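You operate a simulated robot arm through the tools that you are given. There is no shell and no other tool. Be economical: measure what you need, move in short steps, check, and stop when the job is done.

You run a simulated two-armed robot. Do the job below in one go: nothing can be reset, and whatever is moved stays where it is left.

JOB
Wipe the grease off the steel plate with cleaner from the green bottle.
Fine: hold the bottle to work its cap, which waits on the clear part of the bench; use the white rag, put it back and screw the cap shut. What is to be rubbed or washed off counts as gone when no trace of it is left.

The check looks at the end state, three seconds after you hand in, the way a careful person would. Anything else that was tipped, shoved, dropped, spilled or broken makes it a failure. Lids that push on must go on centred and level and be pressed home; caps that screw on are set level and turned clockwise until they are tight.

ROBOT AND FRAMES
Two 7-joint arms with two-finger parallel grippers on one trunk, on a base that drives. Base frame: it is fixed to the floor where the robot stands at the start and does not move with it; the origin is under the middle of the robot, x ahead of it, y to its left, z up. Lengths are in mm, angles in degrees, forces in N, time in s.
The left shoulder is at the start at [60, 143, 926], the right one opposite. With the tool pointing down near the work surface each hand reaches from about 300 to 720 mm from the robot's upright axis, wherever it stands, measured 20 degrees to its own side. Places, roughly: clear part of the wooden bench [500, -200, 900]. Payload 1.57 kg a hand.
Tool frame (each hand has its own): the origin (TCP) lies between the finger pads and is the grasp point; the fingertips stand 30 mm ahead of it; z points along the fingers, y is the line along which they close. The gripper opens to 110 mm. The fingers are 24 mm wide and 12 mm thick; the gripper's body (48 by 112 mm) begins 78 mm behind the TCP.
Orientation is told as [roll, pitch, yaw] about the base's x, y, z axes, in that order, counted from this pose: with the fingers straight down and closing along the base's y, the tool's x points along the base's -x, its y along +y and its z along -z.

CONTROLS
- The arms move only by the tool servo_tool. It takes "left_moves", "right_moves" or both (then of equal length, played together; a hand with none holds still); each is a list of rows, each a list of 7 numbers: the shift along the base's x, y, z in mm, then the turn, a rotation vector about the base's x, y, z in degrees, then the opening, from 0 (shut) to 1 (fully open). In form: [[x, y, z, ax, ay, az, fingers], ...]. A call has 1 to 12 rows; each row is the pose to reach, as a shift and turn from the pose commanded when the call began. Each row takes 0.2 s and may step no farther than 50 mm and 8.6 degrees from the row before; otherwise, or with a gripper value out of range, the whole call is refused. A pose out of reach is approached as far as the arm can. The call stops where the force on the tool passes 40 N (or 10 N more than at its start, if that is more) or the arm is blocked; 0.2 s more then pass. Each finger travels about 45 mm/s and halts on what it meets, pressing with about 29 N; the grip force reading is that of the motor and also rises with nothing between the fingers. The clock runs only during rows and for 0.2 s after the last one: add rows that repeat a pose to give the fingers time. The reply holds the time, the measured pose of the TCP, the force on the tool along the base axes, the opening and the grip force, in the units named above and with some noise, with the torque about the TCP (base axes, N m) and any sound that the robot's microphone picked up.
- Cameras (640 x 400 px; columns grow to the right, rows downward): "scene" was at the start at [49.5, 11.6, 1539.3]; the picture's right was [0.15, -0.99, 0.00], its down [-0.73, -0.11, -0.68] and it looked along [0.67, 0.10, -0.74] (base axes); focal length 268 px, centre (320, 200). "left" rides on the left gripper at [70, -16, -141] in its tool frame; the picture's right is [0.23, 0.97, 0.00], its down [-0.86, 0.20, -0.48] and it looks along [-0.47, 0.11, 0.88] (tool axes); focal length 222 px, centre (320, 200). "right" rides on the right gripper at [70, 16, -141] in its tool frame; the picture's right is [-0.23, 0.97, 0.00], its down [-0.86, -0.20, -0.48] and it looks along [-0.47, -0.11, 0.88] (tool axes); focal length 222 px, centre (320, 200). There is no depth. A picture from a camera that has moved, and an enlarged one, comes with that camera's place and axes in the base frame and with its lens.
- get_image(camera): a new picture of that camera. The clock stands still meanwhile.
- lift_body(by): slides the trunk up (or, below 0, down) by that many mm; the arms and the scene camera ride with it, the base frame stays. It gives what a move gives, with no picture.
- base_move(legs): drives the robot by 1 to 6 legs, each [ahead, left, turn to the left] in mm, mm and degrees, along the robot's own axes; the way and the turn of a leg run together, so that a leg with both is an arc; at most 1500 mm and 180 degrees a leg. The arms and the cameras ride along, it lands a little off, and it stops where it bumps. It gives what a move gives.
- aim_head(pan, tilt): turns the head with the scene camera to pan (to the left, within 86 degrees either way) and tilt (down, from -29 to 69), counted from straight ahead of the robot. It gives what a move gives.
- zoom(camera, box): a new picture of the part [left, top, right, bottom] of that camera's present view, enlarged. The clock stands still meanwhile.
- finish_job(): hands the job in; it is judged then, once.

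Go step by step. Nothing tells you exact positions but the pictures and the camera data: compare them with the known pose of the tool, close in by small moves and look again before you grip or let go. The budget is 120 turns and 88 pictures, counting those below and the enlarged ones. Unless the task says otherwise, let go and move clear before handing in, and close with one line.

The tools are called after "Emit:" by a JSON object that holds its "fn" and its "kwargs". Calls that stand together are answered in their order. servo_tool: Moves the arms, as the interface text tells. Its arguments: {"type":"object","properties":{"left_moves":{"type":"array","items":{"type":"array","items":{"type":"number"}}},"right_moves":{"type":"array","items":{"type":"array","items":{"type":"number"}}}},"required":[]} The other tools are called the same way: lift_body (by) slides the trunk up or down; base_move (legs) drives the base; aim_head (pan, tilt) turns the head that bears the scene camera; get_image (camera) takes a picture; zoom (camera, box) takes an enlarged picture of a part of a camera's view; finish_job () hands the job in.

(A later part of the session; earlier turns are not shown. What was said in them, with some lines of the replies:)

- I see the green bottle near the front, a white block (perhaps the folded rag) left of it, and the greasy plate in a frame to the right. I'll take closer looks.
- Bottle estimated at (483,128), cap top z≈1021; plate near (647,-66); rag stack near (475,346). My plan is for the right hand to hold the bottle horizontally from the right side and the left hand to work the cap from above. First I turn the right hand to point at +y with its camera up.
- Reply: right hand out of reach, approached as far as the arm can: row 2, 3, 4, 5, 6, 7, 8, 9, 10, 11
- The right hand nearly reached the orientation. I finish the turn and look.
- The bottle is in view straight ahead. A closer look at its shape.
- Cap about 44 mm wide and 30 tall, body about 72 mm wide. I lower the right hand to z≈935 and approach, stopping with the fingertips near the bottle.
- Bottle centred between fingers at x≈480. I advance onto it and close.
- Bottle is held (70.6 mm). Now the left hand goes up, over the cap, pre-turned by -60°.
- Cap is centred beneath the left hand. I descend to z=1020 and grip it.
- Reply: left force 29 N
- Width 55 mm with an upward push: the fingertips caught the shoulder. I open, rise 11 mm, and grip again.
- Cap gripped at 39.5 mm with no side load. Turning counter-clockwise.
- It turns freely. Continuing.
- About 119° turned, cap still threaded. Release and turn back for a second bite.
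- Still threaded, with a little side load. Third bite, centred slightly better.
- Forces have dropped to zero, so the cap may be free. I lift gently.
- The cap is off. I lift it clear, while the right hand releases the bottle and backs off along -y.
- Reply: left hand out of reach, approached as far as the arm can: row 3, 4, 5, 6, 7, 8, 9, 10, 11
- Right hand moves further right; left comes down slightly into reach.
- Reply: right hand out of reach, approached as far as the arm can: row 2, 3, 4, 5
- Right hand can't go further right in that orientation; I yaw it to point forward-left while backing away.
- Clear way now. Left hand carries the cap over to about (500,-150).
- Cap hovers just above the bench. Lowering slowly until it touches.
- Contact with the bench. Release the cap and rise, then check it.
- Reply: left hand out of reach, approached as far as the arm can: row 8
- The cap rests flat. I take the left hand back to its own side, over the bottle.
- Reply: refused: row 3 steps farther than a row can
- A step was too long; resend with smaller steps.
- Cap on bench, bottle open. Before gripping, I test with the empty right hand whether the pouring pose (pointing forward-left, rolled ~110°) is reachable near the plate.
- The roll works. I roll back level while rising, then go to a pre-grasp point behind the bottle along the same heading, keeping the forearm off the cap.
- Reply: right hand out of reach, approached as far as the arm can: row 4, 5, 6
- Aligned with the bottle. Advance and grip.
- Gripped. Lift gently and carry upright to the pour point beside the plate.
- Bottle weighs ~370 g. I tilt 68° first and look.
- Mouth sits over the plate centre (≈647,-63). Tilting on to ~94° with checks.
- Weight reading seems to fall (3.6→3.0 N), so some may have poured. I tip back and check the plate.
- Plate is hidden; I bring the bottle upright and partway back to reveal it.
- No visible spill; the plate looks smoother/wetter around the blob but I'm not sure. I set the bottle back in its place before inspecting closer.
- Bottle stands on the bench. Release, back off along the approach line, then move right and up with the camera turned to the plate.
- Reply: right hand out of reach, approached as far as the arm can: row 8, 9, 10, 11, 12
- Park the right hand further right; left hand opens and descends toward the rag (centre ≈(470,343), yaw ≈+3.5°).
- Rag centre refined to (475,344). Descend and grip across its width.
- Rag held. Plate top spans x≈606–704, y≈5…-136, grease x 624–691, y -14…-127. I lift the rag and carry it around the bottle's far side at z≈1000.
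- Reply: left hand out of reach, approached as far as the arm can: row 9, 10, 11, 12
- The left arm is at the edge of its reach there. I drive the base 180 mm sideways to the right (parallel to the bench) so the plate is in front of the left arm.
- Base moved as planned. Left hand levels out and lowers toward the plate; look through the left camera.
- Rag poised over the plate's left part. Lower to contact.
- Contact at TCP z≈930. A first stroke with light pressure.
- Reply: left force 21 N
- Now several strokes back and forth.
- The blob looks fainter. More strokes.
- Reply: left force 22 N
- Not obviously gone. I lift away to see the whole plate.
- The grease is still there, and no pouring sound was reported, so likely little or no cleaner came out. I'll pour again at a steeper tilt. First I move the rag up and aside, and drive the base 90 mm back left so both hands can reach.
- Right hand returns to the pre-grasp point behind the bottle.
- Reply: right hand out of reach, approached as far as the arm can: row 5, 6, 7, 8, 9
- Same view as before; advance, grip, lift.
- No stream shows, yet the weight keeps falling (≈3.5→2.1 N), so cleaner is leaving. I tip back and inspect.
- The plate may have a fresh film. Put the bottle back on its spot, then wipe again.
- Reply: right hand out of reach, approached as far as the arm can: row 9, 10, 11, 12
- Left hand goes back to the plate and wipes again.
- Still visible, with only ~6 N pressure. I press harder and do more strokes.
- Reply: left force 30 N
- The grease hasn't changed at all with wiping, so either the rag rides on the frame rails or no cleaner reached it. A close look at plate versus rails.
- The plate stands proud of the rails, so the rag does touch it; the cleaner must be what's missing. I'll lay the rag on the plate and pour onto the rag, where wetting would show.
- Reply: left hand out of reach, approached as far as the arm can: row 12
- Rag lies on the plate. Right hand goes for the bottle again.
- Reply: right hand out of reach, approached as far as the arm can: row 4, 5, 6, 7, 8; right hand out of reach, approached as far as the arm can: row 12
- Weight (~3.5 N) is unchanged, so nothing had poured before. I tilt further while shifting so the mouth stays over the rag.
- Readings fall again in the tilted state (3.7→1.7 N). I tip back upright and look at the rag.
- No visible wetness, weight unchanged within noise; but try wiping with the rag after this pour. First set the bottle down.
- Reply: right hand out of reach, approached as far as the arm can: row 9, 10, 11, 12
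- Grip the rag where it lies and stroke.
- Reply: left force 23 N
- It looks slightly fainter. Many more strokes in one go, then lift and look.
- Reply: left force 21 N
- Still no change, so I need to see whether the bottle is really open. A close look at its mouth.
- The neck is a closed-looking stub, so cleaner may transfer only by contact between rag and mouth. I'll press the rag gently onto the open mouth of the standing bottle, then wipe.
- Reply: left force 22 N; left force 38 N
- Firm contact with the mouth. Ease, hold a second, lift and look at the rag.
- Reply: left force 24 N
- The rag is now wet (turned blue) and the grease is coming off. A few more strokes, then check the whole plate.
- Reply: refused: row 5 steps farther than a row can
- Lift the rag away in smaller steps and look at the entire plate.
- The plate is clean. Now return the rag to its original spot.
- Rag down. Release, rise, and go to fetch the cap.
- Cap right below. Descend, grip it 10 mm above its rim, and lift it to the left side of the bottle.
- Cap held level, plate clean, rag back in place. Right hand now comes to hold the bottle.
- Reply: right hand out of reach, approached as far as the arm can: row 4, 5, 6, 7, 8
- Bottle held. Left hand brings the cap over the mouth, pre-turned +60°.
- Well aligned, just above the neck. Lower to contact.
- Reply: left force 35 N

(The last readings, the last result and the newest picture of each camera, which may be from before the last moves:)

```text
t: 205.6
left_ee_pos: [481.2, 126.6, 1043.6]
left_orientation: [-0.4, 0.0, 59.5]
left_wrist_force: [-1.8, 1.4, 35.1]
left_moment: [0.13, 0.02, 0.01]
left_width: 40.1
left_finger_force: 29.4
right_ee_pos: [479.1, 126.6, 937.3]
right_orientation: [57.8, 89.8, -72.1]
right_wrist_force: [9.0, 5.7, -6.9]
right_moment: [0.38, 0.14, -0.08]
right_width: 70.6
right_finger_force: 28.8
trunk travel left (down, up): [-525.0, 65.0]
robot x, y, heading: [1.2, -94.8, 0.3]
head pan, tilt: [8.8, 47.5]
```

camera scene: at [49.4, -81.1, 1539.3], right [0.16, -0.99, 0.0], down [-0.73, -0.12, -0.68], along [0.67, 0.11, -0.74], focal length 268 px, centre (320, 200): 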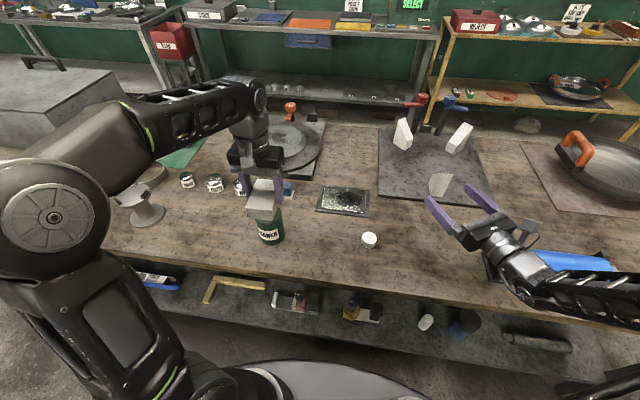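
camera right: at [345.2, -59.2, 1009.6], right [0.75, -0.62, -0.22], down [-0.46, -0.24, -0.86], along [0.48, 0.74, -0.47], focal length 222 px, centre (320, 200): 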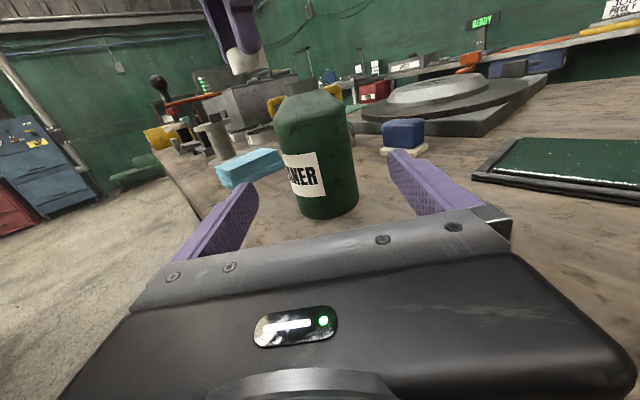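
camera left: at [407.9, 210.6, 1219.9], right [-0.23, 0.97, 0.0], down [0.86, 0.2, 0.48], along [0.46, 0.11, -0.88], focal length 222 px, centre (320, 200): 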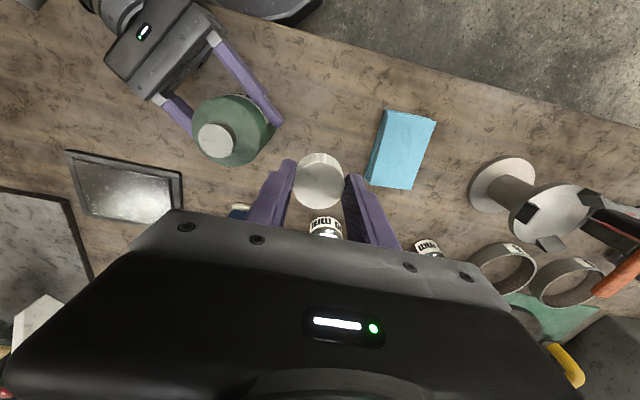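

Ease the pressure and turn clockwise with a light downward push.

Emit:
{"fn": "servo_tool", "kwargs": {"left_moves": [[-0.5, 0, 1, 0, 0, 0, 0.2], [-0.5, 0, 1, 0, 0, -8.5, 0.2], [-0.5, 0, 0.9, 0, 0, -17, 0.2], [-0.5, 0, 0.8, 0, 0, -25.5, 0.2], [-0.5, 0, 0.7, 0, 0, -34, 0.2], [-0.5, 0, 0.6, 0, 0, -42.5, 0.2], [-0.5, 0, 0.5, 0, 0, -51, 0.2], [-0.5, 0, 0.4, 0, 0, -59.5, 0.2]]}}

Emit:
{"fn": "servo_tool", "kwargs": {"left_moves": [[0, 0, -0.1, 0, 0, -8.5, 0.2], [0, 0, -0.2, 0, 0, -17, 0.2], [0, 0, -0.3, 0, 0, -25.5, 0.2], [0, 0, -0.4, 0, 0, -34, 0.2], [0, 0, -0.5, 0, 0, -42.5, 0.2], [0, 0, -0.6, 0, 0, -51, 0.2], [0, 0, -0.7, 0, 0, -59.5, 0.2]]}}

```text
t: 207.4
left_ee_pos: [478.6, 126.1, 1043.3]
left_orientation: [-0.1, 0.1, -0.2]
left_wrist_force: [-0.6, 3.8, 20.2]
left_moment: [0.16, -0.13, 0.04]
left_width: 39.9
left_finger_force: 29.1
right_ee_pos: [478.3, 125.4, 938.3]
right_orientation: [70.3, 89.7, -59.6]
right_wrist_force: [0.5, -7.4, -3.7]
right_moment: [-0.06, 0.27, -0.13]
right_width: 70.5
right_finger_force: 29.1
trunk travel left (down, up): [-525.0, 65.0]
robot x, y, heading: [1.8, -97.0, 0.2]
head pan, tilt: [8.8, 47.5]
```

```text
t: 209.0
left_ee_pos: [476.5, 125.0, 1043.2]
left_orientation: [0.1, 0.2, -59.6]
left_wrist_force: [2.5, -0.4, 22.4]
left_moment: [-0.09, -0.15, -0.02]
left_width: 39.9
left_finger_force: 29.5
right_ee_pos: [478.5, 126.5, 938.8]
right_orientation: [66.4, 89.8, -63.3]
right_wrist_force: [-1.1, -4.6, -7.2]
right_moment: [-0.14, -0.08, 0.04]
right_width: 70.4
right_finger_force: 28.9
trunk travel left (down, up): [-525.0, 65.0]
robot x, y, heading: [-2.6, -93.8, 0.3]
head pan, tilt: [8.8, 47.5]
```

Second bite: release, turn back, regrip.

Emit:
{"fn": "servo_tool", "kwargs": {"left_moves": [[0, 0, 1, 0, 0, 0, 0.6], [0.5, 0.5, 1, 0, 0, 0, 0.65], [0.5, 0.5, 1, 0, 0, 8.5, 0.65], [0.5, 0.5, 1, 0, 0, 17, 0.65], [0.5, 0.5, 1, 0, 0, 25.5, 0.65], [0.5, 0.5, 1, 0, 0, 34, 0.65], [0.5, 0.5, 1, 0, 0, 42.5, 0.65], [0.5, 0.5, 1, 0, 0, 51, 0.65], [0.5, 0.5, 1, 0, 0, 59.5, 0.65], [0.5, 0.5, 1, 0, 0, 68, 0.65], [0.5, 0.5, 1, 0, 0, 76.5, 0.65], [0.5, 0.5, 1, 0, 0, 85, 0.65]]}}

Emit:
{"fn": "zoom", "kwargs": {"camera": "scene", "box": [230, 170, 310, 250]}}

Emit:
{"fn": "servo_tool", "kwargs": {"left_moves": [[0, 0, 0, 0, 0, 8.5, 0.65], [0, 0, -1, 0, 0, 17, 0.65], [0, 0, -2, 0, 0, 25.5, 0.65], [0, 0, -2.5, 0, 0, 34, 0.65], [0, 0, -2.5, 0, 0, 34, 0.4], [0, 0, -2.5, 0, 0, 34, 0.2], [0, 0, -2.5, 0, 0, 34, 0.2], [0, 0, -2.5, 0, 0, 34, 0.2]]}}

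```text
t: 211.6
left_ee_pos: [478.6, 128.6, 1043.1]
left_orientation: [-0.1, 0.2, 25.7]
left_wrist_force: [-0.1, -0.3, 0.0]
left_moment: [0.04, -0.02, 0.0]
left_width: 71.5
left_finger_force: 0.0
right_ee_pos: [480.5, 126.4, 937.6]
right_orientation: [71.4, 89.7, -58.3]
right_wrist_force: [-0.7, 1.4, 1.6]
right_moment: [0.16, 0.18, 0.0]
right_width: 70.3
right_finger_force: 29.5
trunk travel left (down, up): [-525.0, 65.0]
robot x, y, heading: [1.9, -95.2, 0.2]
head pan, tilt: [8.8, 47.5]
```

```text
5.00 times, centred on (270, 210) of scene
camera zoom: at [49.2, -82.2, 1539.4], right [0.16, -0.99, 0.0], down [-0.73, -0.12, -0.68], along [0.67, 0.11, -0.74], focal length 1341 px, centre (570, 150)
```

zoom: 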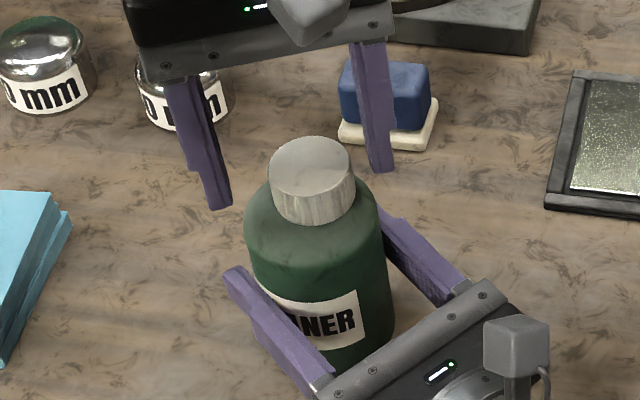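

```text
t: 213.4
left_ee_pos: [480.1, 128.3, 1039.9]
left_orientation: [-0.1, 0.0, 59.6]
left_wrist_force: [0.0, 0.4, 1.5]
left_moment: [-0.02, -0.08, 0.0]
left_width: 38.5
left_finger_force: 29.1
right_ee_pos: [480.0, 126.5, 939.3]
right_orientation: [70.1, 89.6, -59.7]
right_wrist_force: [0.3, 1.8, 3.6]
right_moment: [0.09, 0.08, -0.03]
right_width: 70.6
right_finger_force: 29.2
trunk travel left (down, up): [-525.0, 65.0]
robot x, y, heading: [-0.2, -95.3, 0.1]
head pan, tilt: [8.8, 47.5]
```

Cap sits level. Turn clockwise again with slight downward follow.

Emit:
{"fn": "servo_tool", "kwargs": {"left_moves": [[0, -0.5, -0.4, 0, 0, -8.5, 0.2], [0, -0.5, -0.6, 0, 0, -17, 0.2], [0, -0.5, -0.7, 0, 0, -25.5, 0.2], [0, -0.5, -0.8, 0, 0, -34, 0.2], [0, -0.5, -0.9, 0, 0, -42.5, 0.2], [0, -0.5, -1.0, 0, 0, -51, 0.2], [0, -0.5, -1.1, 0, 0, -59.5, 0.2], [0, -0.5, -1.2, 0, 0, -68, 0.2]]}}

Emit:
{"fn": "servo_tool", "kwargs": {"left_moves": [[0, 0, -0.1, 0, 0, -8.5, 0.2], [0, 0, -0.2, 0, 0, -17, 0.2], [0, 0, -0.3, 0, 0, -25.5, 0.2], [0, 0, -0.4, 0, 0, -34, 0.2], [0, 0, -0.5, 0, 0, -42.5, 0.2], [0, 0, -0.6, 0, 0, -51, 0.2]]}}

```text
t: 215.2
left_ee_pos: [479.8, 128.1, 1039.3]
left_orientation: [-0.1, 0.0, -8.6]
left_wrist_force: [-2.1, -0.8, 19.7]
left_moment: [0.03, 0.09, 0.01]
left_width: 37.5
left_finger_force: 28.9
right_ee_pos: [478.6, 126.8, 939.2]
right_orientation: [67.5, 89.7, -62.3]
right_wrist_force: [6.0, 4.1, 0.1]
right_moment: [0.23, 0.09, -0.09]
right_width: 70.7
right_finger_force: 29.1
trunk travel left (down, up): [-525.0, 65.0]
robot x, y, heading: [-3.0, -95.9, 0.2]
head pan, tilt: [8.8, 47.5]
```

```text
t: 216.6
left_ee_pos: [476.9, 127.7, 1038.1]
left_orientation: [0.0, 0.0, -59.5]
left_wrist_force: [-4.4, 0.0, 20.1]
left_moment: [0.13, 0.06, 0.01]
left_width: 37.7
left_finger_force: 28.6
right_ee_pos: [478.1, 126.1, 939.1]
right_orientation: [68.5, 89.7, -61.5]
right_wrist_force: [4.1, 1.2, -1.7]
right_moment: [0.01, 0.36, -0.04]
right_width: 70.5
right_finger_force: 28.8
trunk travel left (down, up): [-525.0, 65.0]
robot x, y, heading: [-1.7, -92.2, 0.2]
head pan, tilt: [8.8, 47.5]
```

Third bite.

Emit:
{"fn": "servo_tool", "kwargs": {"left_moves": [[0, 0, 1, 0, 0, 0, 0.6], [1, 0, 1, 0, 0, 0, 0.65], [1, 0, 1, 0, 0, 8.5, 0.65], [1, 0, 1, 0, 0, 17, 0.65], [1, 0, 1, 0, 0, 25.5, 0.65], [1, 0, 1, 0, 0, 34, 0.65], [1, 0, 1, 0, 0, 42.5, 0.65], [1, 0, 1, 0, 0, 51, 0.65], [1, 0, 1, 0, 0, 59.5, 0.65], [1, 0, 1, 0, 0, 68, 0.65], [1, 0, 1, 0, 0, 76.5, 0.65], [1, 0, 1, 0, 0, 85, 0.65]]}}

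Emit:
{"fn": "servo_tool", "kwargs": {"left_moves": [[0, 0, 0, 0, 0, 8.5, 0.65], [0, 0, -1, 0, 0, 17, 0.65], [0, 0, -2, 0, 0, 25.5, 0.65], [0, 0, -2.5, 0, 0, 34, 0.65], [0, 0, -2.5, 0, 0, 34, 0.4], [0, 0, -2.5, 0, 0, 34, 0.2], [0, 0, -2.5, 0, 0, 34, 0.2], [0, 0, -2.5, 0, 0, 34, 0.2]]}}

Emit:
{"fn": "servo_tool", "kwargs": {"left_moves": [[0, -0.5, -0.2, 0, 0, -8.5, 0.2], [0, -0.5, -0.4, 0, 0, -17, 0.2], [0, -0.5, -0.6, 0, 0, -25.5, 0.2], [0, -0.5, -0.8, 0, 0, -34, 0.2], [0, -0.5, -0.9, 0, 0, -42.5, 0.2], [0, -0.5, -1.0, 0, 0, -51, 0.2], [0, -0.5, -1.1, 0, 0, -59.5, 0.2], [0, -0.5, -1.2, 0, 0, -68, 0.2]]}}

Emit:
{"fn": "servo_tool", "kwargs": {"left_moves": [[0, 0, -0.1, 0, 0, -8.5, 0.2], [0, 0, -0.2, 0, 0, -17, 0.2], [0, 0, -0.3, 0, 0, -25.5, 0.2], [0, 0, -0.4, 0, 0, -34, 0.2], [0, 0, -0.5, 0, 0, -42.5, 0.2], [0, 0, -0.6, 0, 0, -51, 0.2]]}}

```text
t: 219.2
left_ee_pos: [480.5, 127.7, 1038.4]
left_orientation: [-0.1, 0.1, 25.8]
left_wrist_force: [0.4, 1.2, -0.1]
left_moment: [-0.01, 0.03, 0.01]
left_width: 71.5
left_finger_force: 0.1
right_ee_pos: [479.3, 127.4, 938.7]
right_orientation: [70.5, 89.8, -59.2]
right_wrist_force: [-2.0, 1.1, 2.0]
right_moment: [0.13, 0.16, -0.03]
right_width: 70.5
right_finger_force: 29.0
trunk travel left (down, up): [-525.0, 65.0]
robot x, y, heading: [-2.0, -92.2, 0.2]
head pan, tilt: [8.8, 47.5]
```

```text
t: 221.0
left_ee_pos: [479.7, 127.1, 1036.7]
left_orientation: [-0.1, 0.1, 59.6]
left_wrist_force: [0.9, 0.0, -1.1]
left_moment: [0.03, 0.03, 0.02]
left_width: 39.7
left_finger_force: 28.6
right_ee_pos: [479.7, 127.6, 938.4]
right_orientation: [70.5, 89.7, -59.2]
right_wrist_force: [-0.6, 1.4, 3.3]
right_moment: [0.09, 0.09, 0.02]
right_width: 70.3
right_finger_force: 29.1
trunk travel left (down, up): [-525.0, 65.0]
robot x, y, heading: [-4.4, -92.7, 0.0]
head pan, tilt: [8.8, 47.5]
```

```text
t: 222.8
left_ee_pos: [479.4, 128.9, 1035.5]
left_orientation: [0.0, 0.1, -8.5]
left_wrist_force: [-5.0, 13.8, 4.5]
left_moment: [0.37, 0.12, 0.03]
left_width: 39.7
left_finger_force: 29.2
right_ee_pos: [479.2, 127.3, 939.1]
right_orientation: [72.6, 89.7, -57.4]
right_wrist_force: [2.9, -9.9, 1.5]
right_moment: [0.83, 0.38, -0.05]
right_width: 70.3
right_finger_force: 28.9
trunk travel left (down, up): [-525.0, 65.0]
robot x, y, heading: [-0.9, -94.9, 0.1]
head pan, tilt: [8.8, 47.5]
```

```text
t: 224.2
left_ee_pos: [480.2, 127.2, 1035.6]
left_orientation: [0.1, 0.2, -59.5]
left_wrist_force: [0.5, 24.2, 4.3]
left_moment: [0.96, -0.06, 0.03]
left_width: 39.6
left_finger_force: 28.5
right_ee_pos: [479.9, 125.9, 939.2]
right_orientation: [77.1, 89.7, -53.0]
right_wrist_force: [1.3, -27.1, 5.3]
right_moment: [0.79, -0.07, 0.0]
right_width: 70.6
right_finger_force: 29.2
trunk travel left (down, up): [-525.0, 65.0]
robot x, y, heading: [0.6, -93.3, -0.0]
head pan, tilt: [8.8, 47.5]
```

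Threads have engaged (side load shows the cap is guided). Fourth bite with a better centring.

Emit:
{"fn": "servo_tool", "kwargs": {"left_moves": [[0, 0.5, 0, 0, 0, 0, 0.6], [0, 1, 0, 0, 0, 0, 0.65], [0, 1, 0, 0, 0, 8.5, 0.65], [0, 1, 0, 0, 0, 17, 0.65], [0, 1, 0, 0, 0, 25.5, 0.65], [0, 1, 0, 0, 0, 34, 0.65], [0, 1, 0, 0, 0, 42.5, 0.65], [0, 1, 0, 0, 0, 51, 0.65], [0, 1, 0, 0, 0, 59.5, 0.65], [0, 1, 0, 0, 0, 68, 0.65], [0, 1, 0, 0, 0, 76.5, 0.65], [0, 1, 0, 0, 0, 85, 0.65]]}}

Emit:
{"fn": "servo_tool", "kwargs": {"left_moves": [[0, 0, 0, 0, 0, 8.5, 0.65], [0, 0, -0.5, 0, 0, 17, 0.65], [0, 0, -1, 0, 0, 25.5, 0.65], [0, 0, -1, 0, 0, 34, 0.65], [0, 0, -1, 0, 0, 34, 0.4], [0, 0, -1, 0, 0, 34, 0.2], [0, 0, -1, 0, 0, 34, 0.2], [0, 0, -1, 0, 0, 34, 0.2]]}}

Emit:
{"fn": "servo_tool", "kwargs": {"left_moves": [[0, 0, -0.2, 0, 0, -8.5, 0.2], [0, 0, -0.4, 0, 0, -17, 0.2], [0, 0, -0.6, 0, 0, -25.5, 0.2], [0, 0.3, -0.8, 0, 0, -34, 0.2], [0, 0.5, -0.9, 0, 0, -42.5, 0.2], [0, 0.7, -1.0, 0, 0, -51, 0.2], [0, 1, -1.1, 0, 0, -59.5, 0.2], [0, 1, -1.2, 0, 0, -68, 0.2]]}}

Emit:
{"fn": "servo_tool", "kwargs": {"left_moves": [[0, 0, -0.1, 0, 0, -8.5, 0.2], [0, 0, -0.2, 0, 0, -17, 0.2], [0, 0, -0.3, 0, 0, -25.5, 0.2], [0, 0, -0.4, 0, 0, -34, 0.2], [0, 0, -0.5, 0, 0, -42.5, 0.2], [0, 0, -0.6, 0, 0, -51, 0.2]]}}

```text
t: 226.8
left_ee_pos: [479.5, 128.3, 1035.2]
left_orientation: [-0.2, 0.1, 25.8]
left_wrist_force: [-0.4, 0.3, 0.9]
left_moment: [-0.01, 0.0, 0.04]
left_width: 71.7
left_finger_force: 0.1
right_ee_pos: [479.3, 126.5, 939.3]
right_orientation: [73.1, 89.7, -56.8]
right_wrist_force: [-1.5, 1.9, 4.6]
right_moment: [-0.11, 0.18, -0.09]
right_width: 70.7
right_finger_force: 29.1
trunk travel left (down, up): [-525.0, 65.0]
robot x, y, heading: [0.5, -94.0, 0.3]
head pan, tilt: [8.8, 47.5]
```

```text
t: 228.6
left_ee_pos: [479.2, 128.1, 1035.1]
left_orientation: [-0.1, 0.1, 59.6]
left_wrist_force: [2.5, -1.5, 0.3]
left_moment: [-0.01, -0.02, 0.0]
left_width: 39.8
left_finger_force: 29.0
right_ee_pos: [479.3, 127.1, 938.9]
right_orientation: [72.9, 89.7, -57.0]
right_wrist_force: [-2.1, 3.0, 5.1]
right_moment: [-0.25, -0.11, 0.0]
right_width: 70.6
right_finger_force: 28.8
trunk travel left (down, up): [-525.0, 65.0]
robot x, y, heading: [-0.6, -96.4, 0.1]
head pan, tilt: [8.8, 47.5]
```

```text
t: 230.4
left_ee_pos: [479.9, 128.6, 1033.6]
left_orientation: [-0.1, 0.1, -8.6]
left_wrist_force: [0.3, -4.4, 4.5]
left_moment: [0.08, 0.13, 0.0]
left_width: 39.7
left_finger_force: 29.0
right_ee_pos: [479.9, 126.8, 939.1]
right_orientation: [65.5, 89.7, -64.5]
right_wrist_force: [0.6, 6.8, 1.6]
right_moment: [-0.56, 0.12, -0.05]
right_width: 70.6
right_finger_force: 29.1
trunk travel left (down, up): [-525.0, 65.0]
robot x, y, heading: [0.3, -93.7, 0.2]
head pan, tilt: [8.8, 47.5]
```

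```text
t: 231.8
left_ee_pos: [480.1, 129.1, 1031.8]
left_orientation: [-0.2, 0.1, -59.6]
left_wrist_force: [2.2, -3.1, 1.6]
left_moment: [0.21, -0.09, 0.0]
left_width: 40.0
left_finger_force: 29.6
right_ee_pos: [479.5, 127.8, 938.5]
right_orientation: [68.0, 89.7, -61.7]
right_wrist_force: [-2.3, 4.1, 2.3]
right_moment: [-0.4, 0.15, -0.05]
right_width: 70.6
right_finger_force: 28.9
trunk travel left (down, up): [-525.0, 65.0]
robot x, y, heading: [-1.4, -95.2, 0.2]
head pan, tilt: [8.8, 47.5]
```

Cap is winding down. Fifth bite.

Emit:
{"fn": "servo_tool", "kwargs": {"left_moves": [[0, 0, 1, 0, 0, 0, 0.6], [0, -0.5, 2, 0, 0, 0, 0.65], [0, -0.5, 2, 0, 0, 8.5, 0.65], [0, -0.5, 2, 0, 0, 17, 0.65], [0, -0.5, 2, 0, 0, 25.5, 0.65], [0, -0.5, 2, 0, 0, 34, 0.65], [0, -0.5, 2, 0, 0, 42.5, 0.65], [0, -0.5, 2, 0, 0, 51, 0.65], [0, -0.5, 2, 0, 0, 59.5, 0.65], [0, -0.5, 2, 0, 0, 68, 0.65], [0, -0.5, 2, 0, 0, 76.5, 0.65], [0, -0.5, 2, 0, 0, 85, 0.65]]}}

Emit:
{"fn": "servo_tool", "kwargs": {"left_moves": [[0, 0, 0, 0, 0, 8.5, 0.65], [0, 0, 0, 0, 0, 17, 0.65], [0, 0, 0, 0, 0, 25.5, 0.65], [0, 0, 0, 0, 0, 34, 0.65], [0, 0, 0, 0, 0, 34, 0.4], [0, 0, 0, 0, 0, 34, 0.2], [0, 0, 0, 0, 0, 34, 0.2], [0, 0, 0, 0, 0, 34, 0.2]]}}

Emit:
{"fn": "servo_tool", "kwargs": {"left_moves": [[0, 0, -0.2, 0, 0, -8.5, 0.2], [0, 0, -0.4, 0, 0, -17, 0.2], [0, 0, -0.6, 0, 0, -25.5, 0.2], [0, 0.3, -0.8, 0, 0, -34, 0.2], [0, 0.5, -0.9, 0, 0, -42.5, 0.2], [0, 0.5, -1.0, 0, 0, -51, 0.2], [0, 0.5, -1.1, 0, 0, -59.5, 0.2], [0, 0.5, -1.2, 0, 0, -68, 0.2]]}}

Emit:
{"fn": "servo_tool", "kwargs": {"left_moves": [[0, 0, -0.1, 0, 0, -8.5, 0.2], [0, 0, -0.2, 0, 0, -17, 0.2], [0, 0, -0.3, 0, 0, -25.5, 0.2], [0, 0, -0.4, 0, 0, -34, 0.2], [0, 0, -0.5, 0, 0, -42.5, 0.2], [0, 0, -0.6, 0, 0, -51, 0.2]]}}

```text
t: 234.4
left_ee_pos: [479.5, 127.9, 1034.6]
left_orientation: [-0.1, 0.1, 25.8]
left_wrist_force: [-0.5, 0.1, -0.1]
left_moment: [0.0, 0.0, -0.03]
left_width: 71.4
left_finger_force: 0.0
right_ee_pos: [480.2, 126.2, 938.6]
right_orientation: [68.5, 89.8, -61.4]
right_wrist_force: [1.2, -1.1, 2.0]
right_moment: [-0.18, 0.13, 0.02]
right_width: 70.6
right_finger_force: 28.6
trunk travel left (down, up): [-525.0, 65.0]
robot x, y, heading: [-0.9, -93.4, 0.1]
head pan, tilt: [8.8, 47.5]
```

```text
t: 236.2
left_ee_pos: [479.1, 128.3, 1032.1]
left_orientation: [-0.1, 0.1, 59.6]
left_wrist_force: [0.5, -0.5, -0.1]
left_moment: [-0.16, -0.18, 0.04]
left_width: 38.2
left_finger_force: 28.9
right_ee_pos: [479.8, 127.0, 939.0]
right_orientation: [62.8, 89.9, -66.9]
right_wrist_force: [-0.5, -0.5, 2.4]
right_moment: [-0.02, 0.31, 0.05]
right_width: 70.5
right_finger_force: 28.8
trunk travel left (down, up): [-525.0, 65.0]
robot x, y, heading: [2.0, -92.9, 0.1]
head pan, tilt: [8.8, 47.5]
```

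```text
t: 238.0
left_ee_pos: [478.7, 128.1, 1032.9]
left_orientation: [-0.1, 0.2, -8.5]
left_wrist_force: [-2.2, 3.2, 1.8]
left_moment: [0.31, 0.12, 0.65]
left_width: 38.7
left_finger_force: 29.0
right_ee_pos: [479.2, 126.4, 937.8]
right_orientation: [66.0, 89.7, -63.8]
right_wrist_force: [1.1, -4.1, 0.0]
right_moment: [-0.1, 0.37, -0.6]
right_width: 70.5
right_finger_force: 29.9
trunk travel left (down, up): [-525.0, 65.0]
robot x, y, heading: [-0.2, -95.4, -0.1]
head pan, tilt: [8.8, 47.5]
```

```text
t: 239.4
left_ee_pos: [480.7, 128.4, 1031.4]
left_orientation: [-0.1, 0.1, -59.5]
left_wrist_force: [4.1, 8.9, 1.1]
left_moment: [0.37, -0.18, 0.79]
left_width: 40.0
left_finger_force: 28.8
right_ee_pos: [478.5, 127.1, 939.0]
right_orientation: [67.0, 89.7, -62.8]
right_wrist_force: [-3.0, -9.0, 1.5]
right_moment: [0.25, -0.19, -0.74]
right_width: 70.4
right_finger_force: 28.6
trunk travel left (down, up): [-525.0, 65.0]
robot x, y, heading: [1.6, -97.6, 0.1]
head pan, tilt: [8.8, 47.5]
```

The torque rose to 0.8 N·m, so the cap is tight. Release and check it.

Emit:
{"fn": "servo_tool", "kwargs": {"left_moves": [[0, 0, 0, 0, 0, 0, 0.5], [0, 0, 0, 0, 0, 0, 0.7], [0, 0, 0, 0, 0, 0, 0.8], [0, 0, 15, 0, 0, 8, 0.8], [0, 0, 40, 0, 0, 16, 0.8], [0, 40, 42, 0, 0, 24, 0.8], [0, 85, 42, 0, 0, 32, 0.8], [0, 130, 42, 0, 0, 40, 0.8], [0, 165, 42, 0, 0, 48, 0.8], [0, 165, 42, 0, 0, 56, 0.8]]}}

Emit:
{"fn": "zoom", "kwargs": {"camera": "scene", "box": [230, 170, 310, 250]}}

```text
t: 241.6
left_ee_pos: [480.3, 293.0, 1073.0]
left_orientation: [-0.1, 0.0, -3.2]
left_wrist_force: [0.0, -0.4, 0.2]
left_moment: [0.01, -0.03, -0.02]
left_width: 88.0
left_finger_force: 0.1
right_ee_pos: [478.9, 126.1, 938.4]
right_orientation: [69.4, 89.7, -60.7]
right_wrist_force: [2.4, -0.6, 1.4]
right_moment: [-0.12, 0.05, 0.03]
right_width: 70.6
right_finger_force: 29.3
trunk travel left (down, up): [-525.0, 65.0]
robot x, y, heading: [0.0, -92.4, 0.1]
head pan, tilt: [8.8, 47.5]
```

```text
5.00 times, centred on (270, 210) of scene
camera zoom: at [49.4, -82.4, 1539.3], right [0.16, -0.99, 0.0], down [-0.73, -0.12, -0.68], along [0.67, 0.11, -0.74], focal length 1341 px, centre (570, 150)
```

zoom: 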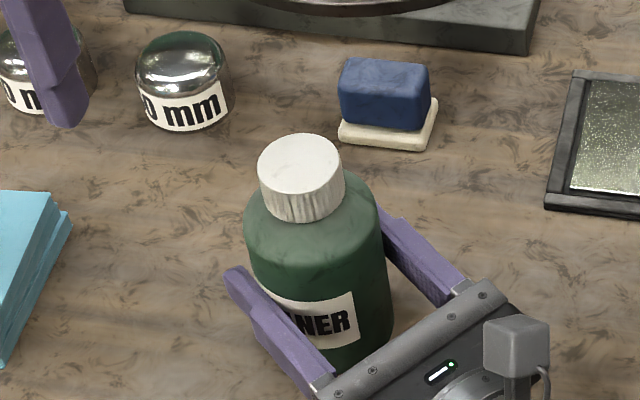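

Cap is on, level and tight. Release the bottle and back the right hand off.

Emit:
{"fn": "servo_tool", "kwargs": {"right_moves": [[0, 0, 0, 0, 0, 0, 0.75], [0, 0, 0, 0, 0, 0, 0.9], [0, 0, 0, 0, 0, 0, 1], [0, 0, 0, 0, 0, 0, 1], [-13, -15, 0, 0, 0, 0, 1], [-32, -38, 0, 0, 0, 0, 1], [-55, -65, 0, 0, 0, 0, 1], [-55, -110, 20, 0, 0, -5, 1], [-50, -150, 45, 0, 0, -10, 1], [-45, -190, 70, 0, 0, -15, 1], [-40, -230, 95, 0, 0, -20, 1], [-38, -270, 120, 0, 0, -20, 1]]}}

Emit:
{"fn": "get_image", "kwargs": {"camera": "scene"}}

Emit:
{"fn": "zoom", "kwargs": {"camera": "scene", "box": [300, 170, 390, 230]}}

```text
t: 244.2
left_ee_pos: [479.0, 291.9, 1074.6]
left_orientation: [-0.1, -0.1, -3.4]
left_wrist_force: [-0.7, -0.3, 0.4]
left_moment: [0.02, -0.02, -0.01]
left_width: 87.8
left_finger_force: 0.1
right_ee_pos: [519.2, -139.0, 1046.9]
right_orientation: [78.0, 89.8, -71.8]
right_wrist_force: [-0.7, 0.5, 1.0]
right_moment: [-0.01, 0.03, 0.01]
right_width: 109.7
right_finger_force: 0.0
right hand out of reach, approached as far as the arm can: row 9, 10, 11, 12
trunk travel left (down, up): [-525.0, 65.0]
robot x, y, heading: [1.2, -93.6, -0.1]
head pan, tilt: [8.8, 47.5]
```

```text
3 pictures are left
camera scene: at [47.2, -83.0, 1539.4], right [0.16, -0.99, 0.0], down [-0.73, -0.12, -0.68], along [0.67, 0.11, -0.74], focal length 268 px, centre (320, 200)
```

scene: 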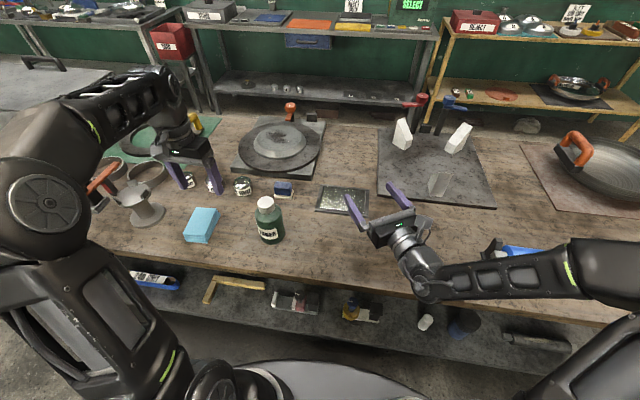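

```text
6.67 times, centred on (345, 200) of scene
camera zoom: at [47.2, -83.0, 1539.4], right [0.16, -0.99, 0.0], down [-0.73, -0.12, -0.68], along [0.67, 0.11, -0.74], focal length 1788 px, centre (153, 200)
```

zoom: 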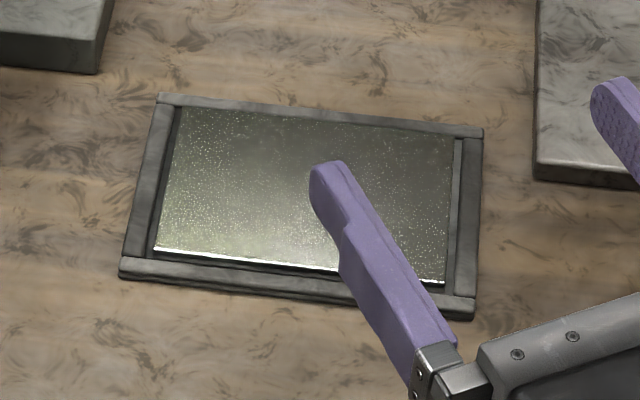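

Plate clean, rag back, bottle upright with its cap tight, both hands clear of everything. Handing in.

Emit:
{"fn": "finish_job", "kwargs": {}}

```text
The job is handed in.
```

The grease is wiped off the steel plate, with no trace left in the last close-up. The rag, now wet and blue with cleaner, is back in its place, and the bottle stands where it was with its cap screwed tight.
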